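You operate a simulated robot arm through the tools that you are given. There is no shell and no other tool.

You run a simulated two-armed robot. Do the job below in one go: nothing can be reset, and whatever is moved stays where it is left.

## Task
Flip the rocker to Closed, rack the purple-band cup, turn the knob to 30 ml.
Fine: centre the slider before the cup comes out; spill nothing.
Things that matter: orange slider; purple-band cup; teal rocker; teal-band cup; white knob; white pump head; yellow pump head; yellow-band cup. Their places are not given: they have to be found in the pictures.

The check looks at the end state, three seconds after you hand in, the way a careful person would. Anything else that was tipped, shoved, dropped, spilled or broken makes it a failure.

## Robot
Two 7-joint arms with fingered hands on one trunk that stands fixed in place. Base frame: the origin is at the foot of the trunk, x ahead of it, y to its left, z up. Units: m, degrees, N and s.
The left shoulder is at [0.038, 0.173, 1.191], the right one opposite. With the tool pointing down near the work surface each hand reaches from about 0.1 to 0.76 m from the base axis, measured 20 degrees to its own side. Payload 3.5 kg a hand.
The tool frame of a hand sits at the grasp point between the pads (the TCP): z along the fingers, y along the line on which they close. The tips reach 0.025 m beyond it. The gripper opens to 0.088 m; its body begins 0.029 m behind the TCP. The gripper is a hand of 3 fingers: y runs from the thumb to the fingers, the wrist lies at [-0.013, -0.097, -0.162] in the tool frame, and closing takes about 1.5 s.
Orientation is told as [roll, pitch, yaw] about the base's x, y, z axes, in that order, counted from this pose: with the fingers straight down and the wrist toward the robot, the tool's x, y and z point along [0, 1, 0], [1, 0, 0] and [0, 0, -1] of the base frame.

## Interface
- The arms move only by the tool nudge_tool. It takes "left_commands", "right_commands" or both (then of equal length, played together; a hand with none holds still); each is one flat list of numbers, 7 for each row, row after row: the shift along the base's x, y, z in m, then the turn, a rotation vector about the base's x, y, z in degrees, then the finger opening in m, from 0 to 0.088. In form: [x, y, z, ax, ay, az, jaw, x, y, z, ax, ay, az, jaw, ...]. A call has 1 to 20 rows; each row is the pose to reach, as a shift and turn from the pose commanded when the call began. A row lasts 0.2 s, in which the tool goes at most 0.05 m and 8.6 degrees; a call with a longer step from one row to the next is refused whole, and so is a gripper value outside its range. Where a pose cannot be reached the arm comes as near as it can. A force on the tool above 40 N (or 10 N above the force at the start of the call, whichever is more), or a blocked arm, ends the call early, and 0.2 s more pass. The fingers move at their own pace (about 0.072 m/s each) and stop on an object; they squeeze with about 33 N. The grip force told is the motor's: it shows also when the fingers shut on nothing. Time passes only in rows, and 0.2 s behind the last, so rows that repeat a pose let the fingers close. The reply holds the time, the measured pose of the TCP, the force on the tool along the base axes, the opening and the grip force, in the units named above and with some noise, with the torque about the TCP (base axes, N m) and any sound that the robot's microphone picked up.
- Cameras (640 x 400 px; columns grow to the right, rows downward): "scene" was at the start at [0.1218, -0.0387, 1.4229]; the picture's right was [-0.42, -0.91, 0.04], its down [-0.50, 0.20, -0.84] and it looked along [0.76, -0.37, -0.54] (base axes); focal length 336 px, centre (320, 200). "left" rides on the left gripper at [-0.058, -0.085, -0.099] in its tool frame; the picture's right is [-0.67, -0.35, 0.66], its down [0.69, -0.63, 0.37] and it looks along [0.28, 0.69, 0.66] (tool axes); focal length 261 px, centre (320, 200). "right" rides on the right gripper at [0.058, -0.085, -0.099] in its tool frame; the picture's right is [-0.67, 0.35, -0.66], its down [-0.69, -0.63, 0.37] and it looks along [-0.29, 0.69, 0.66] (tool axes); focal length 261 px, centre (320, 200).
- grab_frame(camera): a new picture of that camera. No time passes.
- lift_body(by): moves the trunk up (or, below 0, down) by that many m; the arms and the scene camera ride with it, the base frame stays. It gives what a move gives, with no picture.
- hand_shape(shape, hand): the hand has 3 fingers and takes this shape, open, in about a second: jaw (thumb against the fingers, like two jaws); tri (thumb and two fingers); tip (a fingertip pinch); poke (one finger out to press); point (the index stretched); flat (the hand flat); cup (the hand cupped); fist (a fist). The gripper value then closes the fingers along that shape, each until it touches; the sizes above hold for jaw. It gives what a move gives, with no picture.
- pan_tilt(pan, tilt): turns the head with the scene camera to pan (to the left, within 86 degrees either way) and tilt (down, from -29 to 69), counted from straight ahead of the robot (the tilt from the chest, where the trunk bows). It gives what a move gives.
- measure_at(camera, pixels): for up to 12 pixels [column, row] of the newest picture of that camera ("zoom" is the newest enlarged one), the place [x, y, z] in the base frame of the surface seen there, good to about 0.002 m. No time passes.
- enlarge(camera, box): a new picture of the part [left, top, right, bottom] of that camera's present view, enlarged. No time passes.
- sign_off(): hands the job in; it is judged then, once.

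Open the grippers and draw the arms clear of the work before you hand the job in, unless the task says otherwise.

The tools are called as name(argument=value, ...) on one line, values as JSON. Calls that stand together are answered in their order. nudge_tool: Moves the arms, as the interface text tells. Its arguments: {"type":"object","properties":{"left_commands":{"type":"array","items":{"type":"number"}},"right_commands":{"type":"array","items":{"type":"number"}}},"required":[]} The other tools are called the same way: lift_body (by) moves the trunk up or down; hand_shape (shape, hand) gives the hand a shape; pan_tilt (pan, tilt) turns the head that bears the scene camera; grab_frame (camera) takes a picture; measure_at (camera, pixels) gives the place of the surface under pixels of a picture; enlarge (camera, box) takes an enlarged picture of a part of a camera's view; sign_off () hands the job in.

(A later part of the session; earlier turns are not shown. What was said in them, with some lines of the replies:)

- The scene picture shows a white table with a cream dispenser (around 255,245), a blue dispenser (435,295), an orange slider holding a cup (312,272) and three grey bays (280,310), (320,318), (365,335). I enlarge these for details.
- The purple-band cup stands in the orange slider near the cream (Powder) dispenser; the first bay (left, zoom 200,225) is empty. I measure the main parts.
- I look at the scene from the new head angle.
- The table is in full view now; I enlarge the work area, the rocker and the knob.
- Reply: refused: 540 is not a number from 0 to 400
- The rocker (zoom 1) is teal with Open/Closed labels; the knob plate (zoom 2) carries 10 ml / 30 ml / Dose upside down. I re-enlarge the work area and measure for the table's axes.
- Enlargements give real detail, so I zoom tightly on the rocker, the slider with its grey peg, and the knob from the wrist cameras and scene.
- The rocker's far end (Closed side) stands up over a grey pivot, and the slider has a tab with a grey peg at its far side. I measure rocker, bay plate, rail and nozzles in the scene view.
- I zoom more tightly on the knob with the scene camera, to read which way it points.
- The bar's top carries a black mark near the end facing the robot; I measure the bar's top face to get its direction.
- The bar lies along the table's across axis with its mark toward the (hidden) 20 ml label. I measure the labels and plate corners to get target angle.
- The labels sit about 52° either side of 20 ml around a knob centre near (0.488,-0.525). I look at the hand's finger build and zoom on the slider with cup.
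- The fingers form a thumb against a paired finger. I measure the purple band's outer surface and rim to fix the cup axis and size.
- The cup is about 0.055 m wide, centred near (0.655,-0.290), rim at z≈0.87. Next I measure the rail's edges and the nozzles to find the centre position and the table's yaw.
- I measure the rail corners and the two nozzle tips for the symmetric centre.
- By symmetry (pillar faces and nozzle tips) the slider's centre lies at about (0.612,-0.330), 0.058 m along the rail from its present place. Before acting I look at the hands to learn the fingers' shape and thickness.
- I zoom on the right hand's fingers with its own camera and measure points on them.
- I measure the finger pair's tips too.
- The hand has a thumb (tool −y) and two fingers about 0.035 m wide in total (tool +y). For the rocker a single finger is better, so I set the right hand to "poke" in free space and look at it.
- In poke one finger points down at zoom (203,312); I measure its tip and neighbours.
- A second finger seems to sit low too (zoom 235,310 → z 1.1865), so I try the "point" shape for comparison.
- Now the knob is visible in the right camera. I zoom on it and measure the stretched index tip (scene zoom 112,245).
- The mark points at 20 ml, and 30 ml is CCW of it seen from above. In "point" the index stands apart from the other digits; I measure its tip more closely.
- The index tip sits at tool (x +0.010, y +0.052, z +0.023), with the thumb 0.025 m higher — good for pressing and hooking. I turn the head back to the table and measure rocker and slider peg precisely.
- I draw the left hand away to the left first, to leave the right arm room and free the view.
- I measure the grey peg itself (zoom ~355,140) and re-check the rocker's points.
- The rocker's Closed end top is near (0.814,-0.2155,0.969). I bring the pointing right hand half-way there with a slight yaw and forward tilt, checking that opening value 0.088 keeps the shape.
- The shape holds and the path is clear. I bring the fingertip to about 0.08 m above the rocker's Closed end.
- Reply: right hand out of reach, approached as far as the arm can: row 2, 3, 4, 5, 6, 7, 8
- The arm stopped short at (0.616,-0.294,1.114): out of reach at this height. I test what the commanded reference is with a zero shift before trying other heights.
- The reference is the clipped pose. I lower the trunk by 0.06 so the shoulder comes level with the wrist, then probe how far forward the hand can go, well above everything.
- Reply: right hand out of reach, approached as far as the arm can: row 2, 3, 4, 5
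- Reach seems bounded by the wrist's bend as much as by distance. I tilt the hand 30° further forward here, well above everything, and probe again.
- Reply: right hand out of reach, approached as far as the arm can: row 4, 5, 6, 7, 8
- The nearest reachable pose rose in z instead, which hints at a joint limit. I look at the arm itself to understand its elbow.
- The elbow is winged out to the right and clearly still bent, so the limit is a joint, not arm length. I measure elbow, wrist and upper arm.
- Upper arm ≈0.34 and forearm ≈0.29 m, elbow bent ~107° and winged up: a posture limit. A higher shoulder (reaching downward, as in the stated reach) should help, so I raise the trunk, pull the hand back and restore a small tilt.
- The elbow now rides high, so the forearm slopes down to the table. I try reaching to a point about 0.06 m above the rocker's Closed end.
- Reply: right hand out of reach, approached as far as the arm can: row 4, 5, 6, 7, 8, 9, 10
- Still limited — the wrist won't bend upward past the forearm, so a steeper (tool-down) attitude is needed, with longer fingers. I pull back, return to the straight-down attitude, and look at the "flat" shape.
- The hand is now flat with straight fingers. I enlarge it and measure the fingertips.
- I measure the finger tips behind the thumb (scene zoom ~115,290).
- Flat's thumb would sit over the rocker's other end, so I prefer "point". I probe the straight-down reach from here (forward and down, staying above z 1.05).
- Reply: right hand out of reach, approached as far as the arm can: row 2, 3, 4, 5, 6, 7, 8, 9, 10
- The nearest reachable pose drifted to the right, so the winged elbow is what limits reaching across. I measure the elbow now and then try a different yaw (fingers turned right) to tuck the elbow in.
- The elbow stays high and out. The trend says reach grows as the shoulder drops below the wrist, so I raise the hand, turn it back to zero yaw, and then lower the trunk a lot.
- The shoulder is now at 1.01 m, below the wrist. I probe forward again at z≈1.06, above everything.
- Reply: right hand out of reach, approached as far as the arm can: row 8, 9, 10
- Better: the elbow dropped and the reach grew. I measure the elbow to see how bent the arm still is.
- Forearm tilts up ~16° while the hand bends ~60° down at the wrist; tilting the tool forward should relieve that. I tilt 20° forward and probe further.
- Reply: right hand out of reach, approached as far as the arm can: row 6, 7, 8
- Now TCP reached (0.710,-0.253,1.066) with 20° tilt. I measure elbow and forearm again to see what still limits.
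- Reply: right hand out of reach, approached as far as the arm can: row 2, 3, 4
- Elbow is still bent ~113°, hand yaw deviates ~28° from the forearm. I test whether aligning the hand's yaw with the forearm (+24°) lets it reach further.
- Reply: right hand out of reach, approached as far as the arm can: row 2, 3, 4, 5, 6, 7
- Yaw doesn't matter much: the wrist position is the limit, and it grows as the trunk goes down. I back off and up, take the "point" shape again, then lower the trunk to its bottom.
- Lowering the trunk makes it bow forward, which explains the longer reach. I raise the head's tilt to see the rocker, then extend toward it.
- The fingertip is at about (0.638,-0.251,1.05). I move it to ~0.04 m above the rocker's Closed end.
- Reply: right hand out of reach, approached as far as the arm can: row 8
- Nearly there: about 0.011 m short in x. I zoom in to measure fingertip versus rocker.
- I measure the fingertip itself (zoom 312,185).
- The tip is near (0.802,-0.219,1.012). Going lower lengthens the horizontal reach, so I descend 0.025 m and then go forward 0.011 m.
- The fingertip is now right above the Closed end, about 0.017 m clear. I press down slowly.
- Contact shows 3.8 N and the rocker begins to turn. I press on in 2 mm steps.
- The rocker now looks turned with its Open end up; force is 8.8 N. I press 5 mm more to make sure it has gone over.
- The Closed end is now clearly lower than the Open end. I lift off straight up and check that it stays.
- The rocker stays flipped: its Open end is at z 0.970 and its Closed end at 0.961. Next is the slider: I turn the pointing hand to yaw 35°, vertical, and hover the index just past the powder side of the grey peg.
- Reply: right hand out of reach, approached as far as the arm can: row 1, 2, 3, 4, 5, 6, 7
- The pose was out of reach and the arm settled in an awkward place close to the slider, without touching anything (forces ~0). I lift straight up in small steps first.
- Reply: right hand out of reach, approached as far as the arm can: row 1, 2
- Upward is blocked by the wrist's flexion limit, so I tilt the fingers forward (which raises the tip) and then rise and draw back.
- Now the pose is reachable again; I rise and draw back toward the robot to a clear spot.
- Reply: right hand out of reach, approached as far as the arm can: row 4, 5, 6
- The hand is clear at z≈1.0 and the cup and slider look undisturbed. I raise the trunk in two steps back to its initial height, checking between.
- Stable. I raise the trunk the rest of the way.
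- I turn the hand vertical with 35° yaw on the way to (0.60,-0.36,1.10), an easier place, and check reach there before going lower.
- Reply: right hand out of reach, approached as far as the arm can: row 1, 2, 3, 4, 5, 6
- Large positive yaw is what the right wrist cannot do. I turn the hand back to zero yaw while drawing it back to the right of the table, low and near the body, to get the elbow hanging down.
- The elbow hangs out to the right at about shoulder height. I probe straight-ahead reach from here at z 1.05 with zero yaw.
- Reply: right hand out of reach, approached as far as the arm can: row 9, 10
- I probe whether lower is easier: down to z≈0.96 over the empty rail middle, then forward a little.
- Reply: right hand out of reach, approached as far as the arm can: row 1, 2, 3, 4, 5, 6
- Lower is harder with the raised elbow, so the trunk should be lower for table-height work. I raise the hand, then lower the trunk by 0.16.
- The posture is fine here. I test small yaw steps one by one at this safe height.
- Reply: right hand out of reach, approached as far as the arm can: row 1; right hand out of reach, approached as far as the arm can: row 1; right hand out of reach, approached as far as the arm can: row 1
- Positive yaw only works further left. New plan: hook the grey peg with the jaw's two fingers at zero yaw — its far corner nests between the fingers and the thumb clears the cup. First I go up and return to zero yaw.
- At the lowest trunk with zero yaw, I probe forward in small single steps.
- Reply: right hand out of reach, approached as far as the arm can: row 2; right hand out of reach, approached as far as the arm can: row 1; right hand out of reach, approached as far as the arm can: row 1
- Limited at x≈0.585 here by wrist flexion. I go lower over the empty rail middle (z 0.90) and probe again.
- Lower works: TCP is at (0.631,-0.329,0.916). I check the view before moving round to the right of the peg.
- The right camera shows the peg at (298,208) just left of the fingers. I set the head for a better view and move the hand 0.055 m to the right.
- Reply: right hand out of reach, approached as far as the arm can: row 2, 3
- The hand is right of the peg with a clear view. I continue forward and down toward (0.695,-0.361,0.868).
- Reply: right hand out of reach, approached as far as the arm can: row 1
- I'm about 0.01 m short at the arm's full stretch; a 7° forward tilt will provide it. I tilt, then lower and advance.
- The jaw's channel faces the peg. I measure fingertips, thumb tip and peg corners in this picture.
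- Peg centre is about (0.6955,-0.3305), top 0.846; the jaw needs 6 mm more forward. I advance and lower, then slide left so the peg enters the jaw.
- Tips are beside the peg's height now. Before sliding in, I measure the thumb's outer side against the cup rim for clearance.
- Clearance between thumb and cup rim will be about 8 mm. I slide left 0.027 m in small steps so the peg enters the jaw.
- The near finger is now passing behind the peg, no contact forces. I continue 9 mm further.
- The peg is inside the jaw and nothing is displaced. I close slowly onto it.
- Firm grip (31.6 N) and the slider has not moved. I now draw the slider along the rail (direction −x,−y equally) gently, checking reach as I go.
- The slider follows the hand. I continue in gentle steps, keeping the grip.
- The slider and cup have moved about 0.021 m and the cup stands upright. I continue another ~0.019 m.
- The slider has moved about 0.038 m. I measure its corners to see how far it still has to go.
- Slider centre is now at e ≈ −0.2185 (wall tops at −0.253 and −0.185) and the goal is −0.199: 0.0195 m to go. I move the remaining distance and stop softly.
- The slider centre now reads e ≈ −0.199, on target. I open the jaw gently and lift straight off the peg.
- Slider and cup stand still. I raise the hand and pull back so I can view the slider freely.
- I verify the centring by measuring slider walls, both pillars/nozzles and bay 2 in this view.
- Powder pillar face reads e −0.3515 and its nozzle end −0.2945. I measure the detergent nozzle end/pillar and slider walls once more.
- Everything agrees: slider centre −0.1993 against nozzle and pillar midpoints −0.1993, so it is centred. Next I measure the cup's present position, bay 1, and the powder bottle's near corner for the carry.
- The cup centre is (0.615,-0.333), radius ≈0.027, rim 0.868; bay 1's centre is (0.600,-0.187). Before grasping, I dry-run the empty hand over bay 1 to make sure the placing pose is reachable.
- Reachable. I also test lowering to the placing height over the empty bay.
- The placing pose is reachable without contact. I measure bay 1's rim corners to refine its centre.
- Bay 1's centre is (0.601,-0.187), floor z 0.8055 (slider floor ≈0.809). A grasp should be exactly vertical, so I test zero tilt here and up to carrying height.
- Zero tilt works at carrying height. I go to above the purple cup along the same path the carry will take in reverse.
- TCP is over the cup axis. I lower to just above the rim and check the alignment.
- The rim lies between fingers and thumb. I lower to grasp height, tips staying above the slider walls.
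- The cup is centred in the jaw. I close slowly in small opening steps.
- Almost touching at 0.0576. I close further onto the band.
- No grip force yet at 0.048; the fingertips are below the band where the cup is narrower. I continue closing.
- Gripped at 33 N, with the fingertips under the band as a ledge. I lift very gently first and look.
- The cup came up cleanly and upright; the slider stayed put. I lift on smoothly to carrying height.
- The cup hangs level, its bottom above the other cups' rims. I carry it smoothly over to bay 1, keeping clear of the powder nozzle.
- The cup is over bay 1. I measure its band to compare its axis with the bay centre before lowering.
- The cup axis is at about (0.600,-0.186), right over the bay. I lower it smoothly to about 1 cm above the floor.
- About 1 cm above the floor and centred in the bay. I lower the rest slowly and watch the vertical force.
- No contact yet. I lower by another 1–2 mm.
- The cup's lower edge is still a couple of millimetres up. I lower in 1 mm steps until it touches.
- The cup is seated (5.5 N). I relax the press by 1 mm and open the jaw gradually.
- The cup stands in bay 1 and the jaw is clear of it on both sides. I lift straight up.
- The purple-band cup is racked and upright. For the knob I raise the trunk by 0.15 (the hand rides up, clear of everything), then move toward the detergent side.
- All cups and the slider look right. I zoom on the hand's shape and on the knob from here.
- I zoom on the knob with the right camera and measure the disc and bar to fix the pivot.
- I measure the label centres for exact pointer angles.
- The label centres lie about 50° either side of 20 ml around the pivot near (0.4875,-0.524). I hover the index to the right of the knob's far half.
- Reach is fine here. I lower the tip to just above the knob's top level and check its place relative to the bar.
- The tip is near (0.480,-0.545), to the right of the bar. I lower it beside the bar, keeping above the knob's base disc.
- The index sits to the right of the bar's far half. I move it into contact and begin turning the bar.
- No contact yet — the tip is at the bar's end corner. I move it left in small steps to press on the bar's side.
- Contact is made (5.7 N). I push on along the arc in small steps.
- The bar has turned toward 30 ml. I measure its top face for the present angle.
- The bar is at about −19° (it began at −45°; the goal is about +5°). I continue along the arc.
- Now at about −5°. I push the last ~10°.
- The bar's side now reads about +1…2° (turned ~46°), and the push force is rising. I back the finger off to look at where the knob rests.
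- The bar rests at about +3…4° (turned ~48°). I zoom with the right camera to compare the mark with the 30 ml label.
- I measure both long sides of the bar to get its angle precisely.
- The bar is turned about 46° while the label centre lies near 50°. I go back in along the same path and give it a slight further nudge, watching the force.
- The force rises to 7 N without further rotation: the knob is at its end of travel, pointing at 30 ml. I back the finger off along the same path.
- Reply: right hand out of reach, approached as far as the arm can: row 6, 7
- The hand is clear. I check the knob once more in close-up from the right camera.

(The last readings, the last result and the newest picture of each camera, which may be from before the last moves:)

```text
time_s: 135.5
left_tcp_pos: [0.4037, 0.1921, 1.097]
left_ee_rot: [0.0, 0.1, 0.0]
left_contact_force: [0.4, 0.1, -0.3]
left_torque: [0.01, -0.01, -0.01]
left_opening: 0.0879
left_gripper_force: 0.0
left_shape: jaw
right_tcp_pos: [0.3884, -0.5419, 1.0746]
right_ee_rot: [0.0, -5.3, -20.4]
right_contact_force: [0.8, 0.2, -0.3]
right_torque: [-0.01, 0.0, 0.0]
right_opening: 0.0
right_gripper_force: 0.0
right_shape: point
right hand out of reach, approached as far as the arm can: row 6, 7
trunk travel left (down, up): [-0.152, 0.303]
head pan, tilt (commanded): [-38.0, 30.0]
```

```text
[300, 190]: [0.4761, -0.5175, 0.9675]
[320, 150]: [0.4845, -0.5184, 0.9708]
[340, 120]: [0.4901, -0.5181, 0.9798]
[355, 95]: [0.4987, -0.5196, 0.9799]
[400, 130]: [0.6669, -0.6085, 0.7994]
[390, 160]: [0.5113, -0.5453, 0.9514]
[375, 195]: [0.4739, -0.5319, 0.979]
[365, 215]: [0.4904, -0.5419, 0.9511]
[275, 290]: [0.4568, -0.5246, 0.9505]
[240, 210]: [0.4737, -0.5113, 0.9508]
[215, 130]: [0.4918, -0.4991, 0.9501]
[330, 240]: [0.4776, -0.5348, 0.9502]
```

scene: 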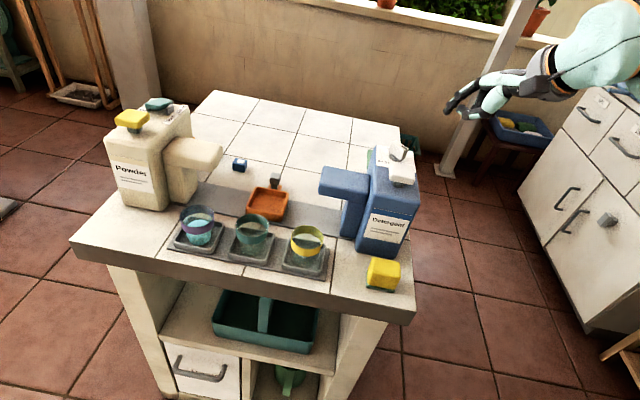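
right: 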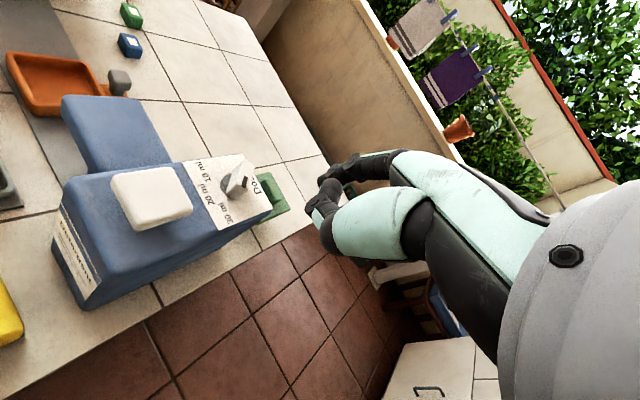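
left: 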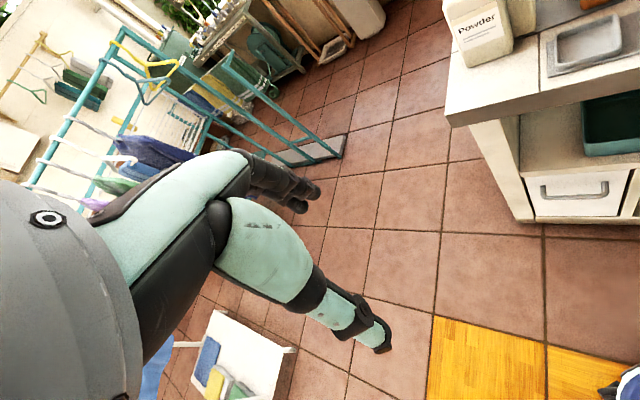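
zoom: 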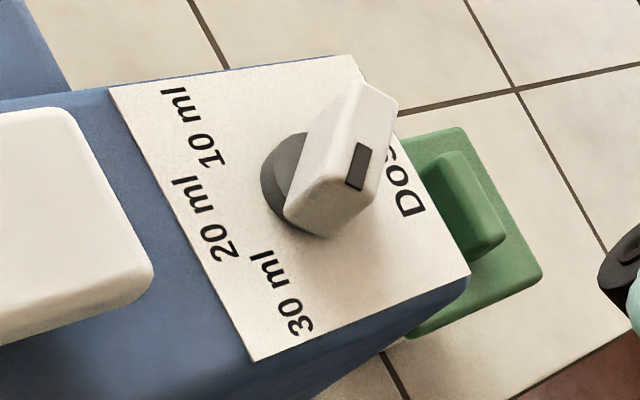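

The mark points at the inner part of the 30 ml label, about 45° turned. I check that the bottle hasn't shifted by measuring the plate corners.

measure_at(camera="zoom", pixels=[[348, 60], [465, 272], [116, 90], [255, 355], [346, 64], [460, 270], [120, 94], [258, 350], [360, 165], [350, 180], [370, 150], [382, 100]])

```text
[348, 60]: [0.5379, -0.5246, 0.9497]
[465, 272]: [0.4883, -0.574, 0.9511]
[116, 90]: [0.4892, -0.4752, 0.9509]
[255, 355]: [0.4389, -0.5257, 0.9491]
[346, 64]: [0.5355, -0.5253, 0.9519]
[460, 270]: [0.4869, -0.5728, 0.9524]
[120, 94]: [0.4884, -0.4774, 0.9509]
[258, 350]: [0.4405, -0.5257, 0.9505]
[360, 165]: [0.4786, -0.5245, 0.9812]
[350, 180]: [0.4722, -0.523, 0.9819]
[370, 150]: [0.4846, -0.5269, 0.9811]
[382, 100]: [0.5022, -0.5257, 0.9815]
```

Nothing has shifted. I give the far end one more light push with a longer lever, so the mark sits squarely on 30 ml.

nudge_tool(right_commands=[0.03, -0.005, -0.02, 0, 0, 0, 0.088, 0.0582, -0.005, -0.04, 0, 0, 0, 0.088, 0.0582, -0.004, -0.065, 0, 0, 0, 0.088, 0.0582, -0.004, -0.0925, 0, 0, 0, 0.088])

enlarge(camera="right", box=[220, 100, 380, 260])

```text
time_s: 136.5
left_tcp_pos: [0.4041, 0.1921, 1.0968]
left_ee_rot: [0.0, 0.0, 0.0]
left_contact_force: [0.0, -0.3, 0.2]
left_torque: [-0.01, 0.04, 0.0]
left_opening: 0.0878
left_gripper_force: 0.0
left_shape: jaw
right_tcp_pos: [0.4481, -0.5462, 0.9815]
right_ee_rot: [0.0, -5.1, -20.0]
right_contact_force: [-0.1, -0.3, 0.7]
right_torque: [-0.01, 0.02, -0.02]
right_opening: 0.0001
right_gripper_force: 0.0
right_shape: point
trunk travel left (down, up): [-0.152, 0.303]
head pan, tilt (commanded): [-38.0, 30.0]
```

```text
2.50 times, centred on (300, 180) of right
```

zoom: 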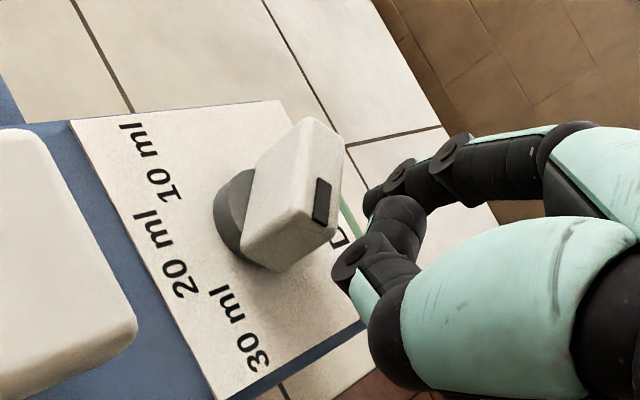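

The view is clear: the bar still needs ~5° more to sit on the label's centre. I move the fingertip left onto the far end.

nudge_tool(right_commands=[0, 0.008, 0, 0, 0, 0, 0.088, 0, 0.015, 0, 0, 0, 0, 0.088, 0, 0.02, 0, 0, 0, 0, 0.088, 0, 0.0225, 0, 0, 0, 0, 0.088])

enlarge(camera="right", box=[220, 100, 380, 260])

```text
time_s: 137.5
left_tcp_pos: [0.4047, 0.1904, 1.0954]
left_ee_rot: [0.0, 0.0, 0.0]
left_contact_force: [-0.3, -0.1, 0.0]
left_torque: [0.02, 0.0, 0.01]
left_opening: 0.0876
left_gripper_force: 0.1
left_shape: jaw
right_tcp_pos: [0.4462, -0.5246, 0.9825]
right_ee_rot: [0.2, -5.1, -20.1]
right_contact_force: [-0.2, -7.5, -0.4]
right_torque: [-0.04, 0.0, -0.41]
right_opening: 0.0803
right_gripper_force: 0.1
right_shape: point
trunk travel left (down, up): [-0.152, 0.303]
head pan, tilt (commanded): [-38.0, 30.0]
```

```text
2.50 times, centred on (300, 180) of right
```

zoom: 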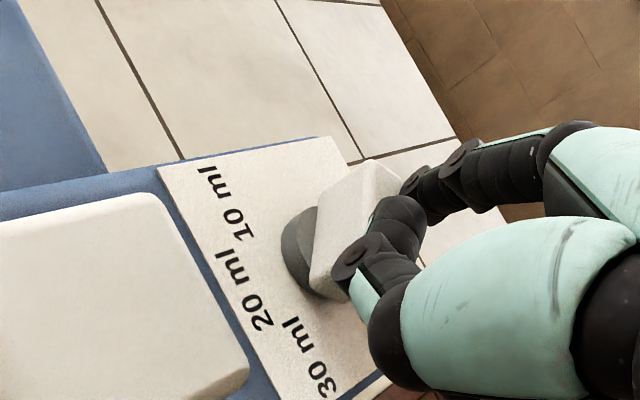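

7.5 N with a longer lever; I push 2 mm more and measure the bar's side.

nudge_tool(right_commands=[0, 0.001, 0, 0, 0, 0, 0.088, 0, 0.002, 0, 0, 0, 0, 0.088])

enlarge(camera="right", box=[220, 100, 380, 260])

measure_at(camera="zoom", pixels=[[325, 215], [320, 230], [315, 250], [312, 265], [330, 205], [335, 230], [330, 250], [345, 190], [350, 180], [325, 270], [340, 210], [375, 165]])

```text
time_s: 138.1
left_tcp_pos: [0.4047, 0.1911, 1.0964]
left_ee_rot: [0.0, 0.0, 0.0]
left_contact_force: [0.2, 0.4, -0.3]
left_torque: [0.02, -0.02, -0.01]
left_opening: 0.0876
left_gripper_force: 0.1
left_shape: jaw
right_tcp_pos: [0.4459, -0.5213, 0.9829]
right_ee_rot: [0.2, -5.1, -20.1]
right_contact_force: [-0.7, -8.9, 1.4]
right_torque: [-0.03, -0.05, -0.5]
right_opening: 0.0807
right_gripper_force: 0.0
right_shape: point
trunk travel left (down, up): [-0.152, 0.303]
head pan, tilt (commanded): [-38.0, 30.0]
```

```text
2.50 times, centred on (300, 180) of right
```

zoom: 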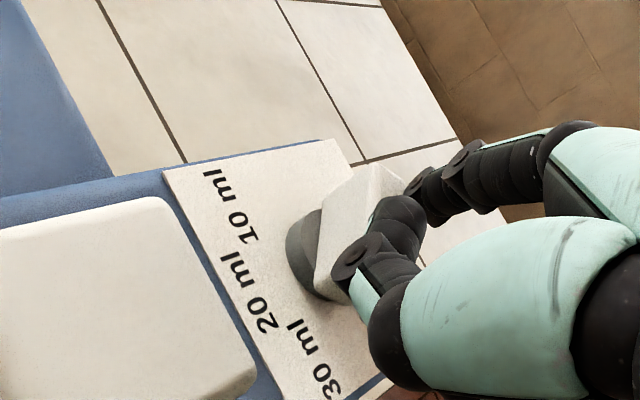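

```text
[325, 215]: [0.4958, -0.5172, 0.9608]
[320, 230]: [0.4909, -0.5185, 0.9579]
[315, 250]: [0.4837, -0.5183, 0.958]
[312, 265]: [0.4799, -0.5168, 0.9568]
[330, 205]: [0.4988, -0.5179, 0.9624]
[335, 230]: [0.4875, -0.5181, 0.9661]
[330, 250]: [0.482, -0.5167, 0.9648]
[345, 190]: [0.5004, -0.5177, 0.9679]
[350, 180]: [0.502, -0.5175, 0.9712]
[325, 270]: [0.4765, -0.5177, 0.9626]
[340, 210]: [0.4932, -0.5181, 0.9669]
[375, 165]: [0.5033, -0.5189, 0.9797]
```

No further rotation at 8.9 N: the knob is at its mechanical end, which is the 30 ml position. I withdraw the finger.

nudge_tool(right_commands=[0, -0.008, 0, 0, 0, 0, 0.088, 0, -0.018, 0, 0, 0, 0, 0.088, 0, -0.026, 0.01, 0, 0, 0, 0.088, -0.01, -0.034, 0.03, 0, 0, 0, 0.088, -0.02, -0.04, 0.055, 0, 0, 0, 0.088])

enlarge(camera="right", box=[170, 120, 290, 240])

grab_frame(camera="scene")

```text
time_s: 139.3
left_tcp_pos: [0.4034, 0.1931, 1.0959]
left_ee_rot: [-0.1, -0.1, 0.0]
left_contact_force: [0.8, 0.0, 0.2]
left_torque: [-0.02, 0.01, 0.0]
left_opening: 0.0876
left_gripper_force: 0.1
left_shape: jaw
right_tcp_pos: [0.4257, -0.5599, 1.0384]
right_ee_rot: [0.0, -5.2, -20.0]
right_contact_force: [0.0, 0.5, 0.3]
right_torque: [0.0, 0.01, 0.02]
right_opening: 0.0
right_gripper_force: 0.0
right_shape: point
trunk travel left (down, up): [-0.152, 0.303]
head pan, tilt (commanded): [-38.0, 30.0]
```

```text
3.33 times, centred on (230, 180) of right
```

zoom: 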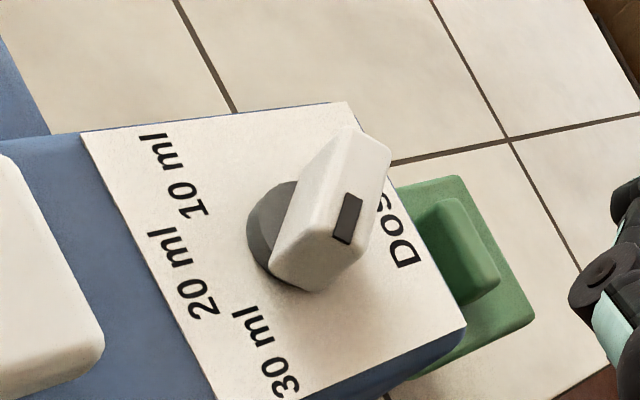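

```text
taken
```

scene: 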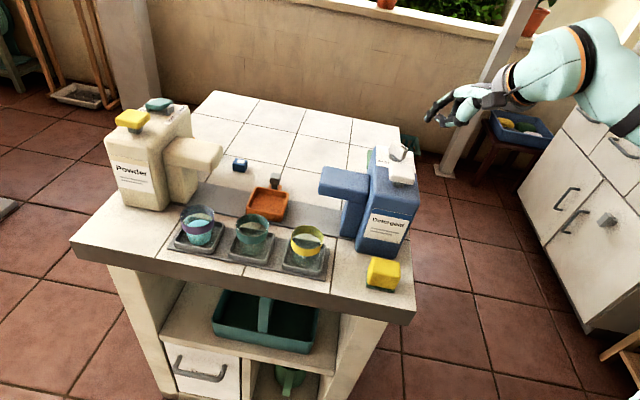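

The knob points to 30 ml. I draw the right arm up and back to its starting place.

nudge_tool(right_commands=[0, 0.005, 0.03, 0, 0, 0, 0.088, -0.005, 0.015, 0.06, 0, 0, 2, 0.088, -0.015, 0.035, 0.09, 0, 0, 4, 0.088, -0.03, 0.06, 0.11, 0, 0, 6, 0.088, -0.045, 0.09, 0.125, 0, 0, 8, 0.088, -0.06, 0.12, 0.135, 0, 0, 10, 0.088, -0.065, 0.15, 0.14, 0, 0, 12, 0.088, -0.07, 0.175, 0.14, 0, 0, 14, 0.088])

hand_shape(shape="jaw", hand="right")

lift_body(by=0.12)

pan_tilt(pan=-25, tilt=42)

grab_frame(camera="scene")

```text
time_s: 141.1
left_tcp_pos: [0.4042, 0.1931, 1.0958]
left_ee_rot: [-0.1, 0.0, 0.0]
left_contact_force: [0.7, 0.5, 0.0]
left_torque: [-0.02, -0.01, -0.03]
left_opening: 0.0877
left_gripper_force: 0.1
left_shape: jaw
right_tcp_pos: [0.3567, -0.3773, 1.17]
right_ee_rot: [0.1, -5.2, -6.1]
right_contact_force: [-0.3, 0.4, 0.8]
right_torque: [-0.02, -0.01, 0.0]
right_opening: 0.0
right_gripper_force: 0.2
right_shape: point
right hand out of reach, approached as far as the arm can: row 2, 3, 4, 5, 6, 7, 8
trunk travel left (down, up): [-0.152, 0.303]
head pan, tilt (commanded): [-38.0, 30.0]
```

```text
time_s: 142.0
left_tcp_pos: [0.4033, 0.1924, 1.0951]
left_ee_rot: [0.0, -0.1, 0.1]
left_contact_force: [0.8, 0.3, -0.5]
left_torque: [-0.04, 0.01, 0.01]
left_opening: 0.0877
left_gripper_force: 0.0
left_shape: jaw
right_tcp_pos: [0.3567, -0.3795, 1.17]
right_ee_rot: [0.1, -5.2, -6.1]
right_contact_force: [1.0, -1.4, -0.5]
right_torque: [-0.01, -0.04, 0.01]
right_opening: 0.0878
right_gripper_force: 0.0
right_shape: jaw
trunk travel left (down, up): [-0.152, 0.303]
head pan, tilt (commanded): [-38.0, 30.0]
```

```text
time_s: 143.5
left_tcp_pos: [0.4038, 0.1927, 1.216]
left_ee_rot: [-0.1, 0.0, 0.0]
left_contact_force: [0.0, 0.3, -0.2]
left_torque: [0.0, 0.02, 0.02]
left_opening: 0.0877
left_gripper_force: 0.0
left_shape: jaw
right_tcp_pos: [0.3573, -0.3774, 1.2916]
right_ee_rot: [0.0, -5.1, -6.0]
right_contact_force: [0.0, 0.1, -0.7]
right_torque: [0.0, -0.02, 0.0]
right_opening: 0.0876
right_gripper_force: 0.1
right_shape: jaw
trunk travel left (down, up): [-0.272, 0.183]
head pan, tilt (commanded): [-38.0, 30.0]
```

```text
time_s: 144.2
left_tcp_pos: [0.4038, 0.1924, 1.2147]
left_ee_rot: [0.0, -0.1, 0.0]
left_contact_force: [-0.2, 0.0, 0.1]
left_torque: [0.01, -0.01, -0.01]
left_opening: 0.0877
left_gripper_force: 0.2
left_shape: jaw
right_tcp_pos: [0.3587, -0.3771, 1.2905]
right_ee_rot: [0.0, -5.1, -6.1]
right_contact_force: [-0.5, -0.2, 0.1]
right_torque: [0.02, -0.01, 0.02]
right_opening: 0.0876
right_gripper_force: 0.0
right_shape: jaw
trunk travel left (down, up): [-0.272, 0.183]
head pan, tilt (commanded): [-25.0, 42.0]
```

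```text
taken
```

scene: 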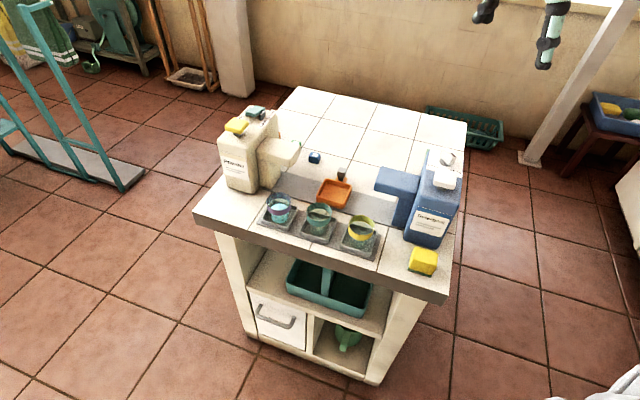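

Both arms are clear. I do a last close check of rocker, slider, cups and knob.

enlarge(camera="scene", box=[215, 85, 315, 165])

enlarge(camera="scene", box=[250, 150, 400, 260])

measure_at(camera="zoom", pixels=[[300, 140], [290, 165], [425, 165], [410, 190], [85, 210], [175, 215], [130, 225], [130, 235], [250, 240], [340, 250], [430, 310], [310, 125]])

enlarge(camera="scene", box=[400, 135, 480, 215])

```text
5.00 times, centred on (265, 125) of scene
```

zoom: 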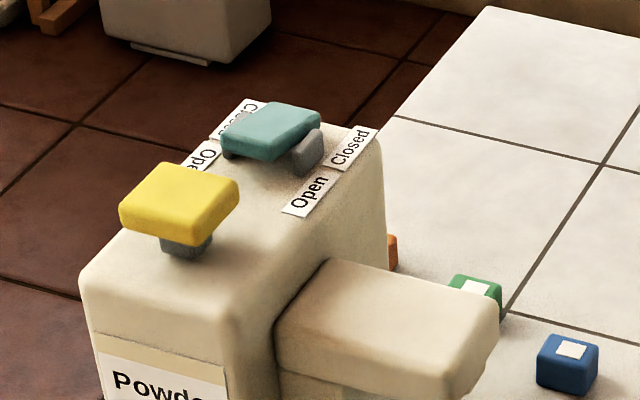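

```text
3.64 times, centred on (325, 205) of scene
```

zoom: 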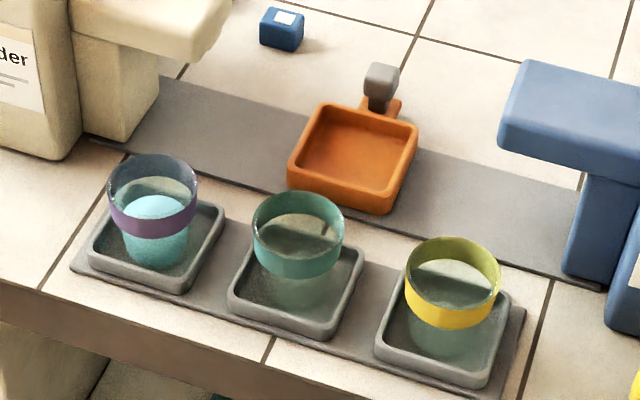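

```text
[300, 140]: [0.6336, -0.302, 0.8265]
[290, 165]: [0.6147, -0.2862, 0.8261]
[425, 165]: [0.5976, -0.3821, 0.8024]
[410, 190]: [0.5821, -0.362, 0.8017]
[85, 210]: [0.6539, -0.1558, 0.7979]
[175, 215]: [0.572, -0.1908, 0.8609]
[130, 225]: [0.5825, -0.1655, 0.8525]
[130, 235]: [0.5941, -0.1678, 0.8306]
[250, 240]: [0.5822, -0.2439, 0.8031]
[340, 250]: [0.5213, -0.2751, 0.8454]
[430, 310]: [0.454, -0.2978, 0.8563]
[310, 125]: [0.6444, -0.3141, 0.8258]
```

```text
5.00 times, centred on (440, 175) of scene
```

zoom: 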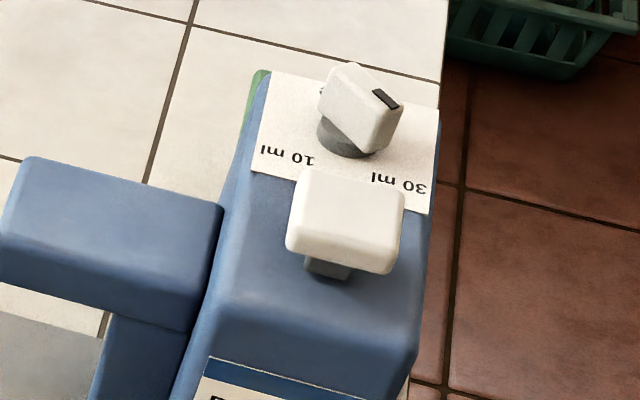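

All the final checks hold, and both hands are open and clear:
- **Rocker:** its Closed end is down.
- **Slider:** it sits midway between the two nozzles.
- **Purple-band cup:** it stands upright with its liquid in bay 1, and the teal and yellow cups, cubes and pump heads are where they were.
- **Knob:** the mark points at 30 ml, at its end of travel.

I hand the job in.

sign_off()

```text
The job is handed in.
```

I flipped the rocker to Closed, put the purple-band cup in the rack and turned the knob to 30 ml. I handed the job in after a last check of the pictures, but I haven't seen the result of the check.

- **Rocker:** the Closed end is pressed down, and it stayed that way after I lifted off.
- **Slider:** I centred it before the cup came out. It measured within about 1 mm of the midpoint between the two nozzles, and I saw no movement afterwards.
- **Purple-band cup:** it stands upright in the empty bay with its liquid still inside. I saw no spill.
- **Knob:** the mark points at 30 ml. It turned about 45° and then stopped against firm resistance, which I took as the end of its travel. The centre of the printed label looked to be a few degrees further on, so the mark may sit slightly to the inner side of it.

At one point an out-of-reach move left the right hand close to the slider. No contact force showed and nothing looked moved. The teal and yellow cups, pump heads, coloured cubes and bottles looked to be where they started. Both hands are open and clear of the table.
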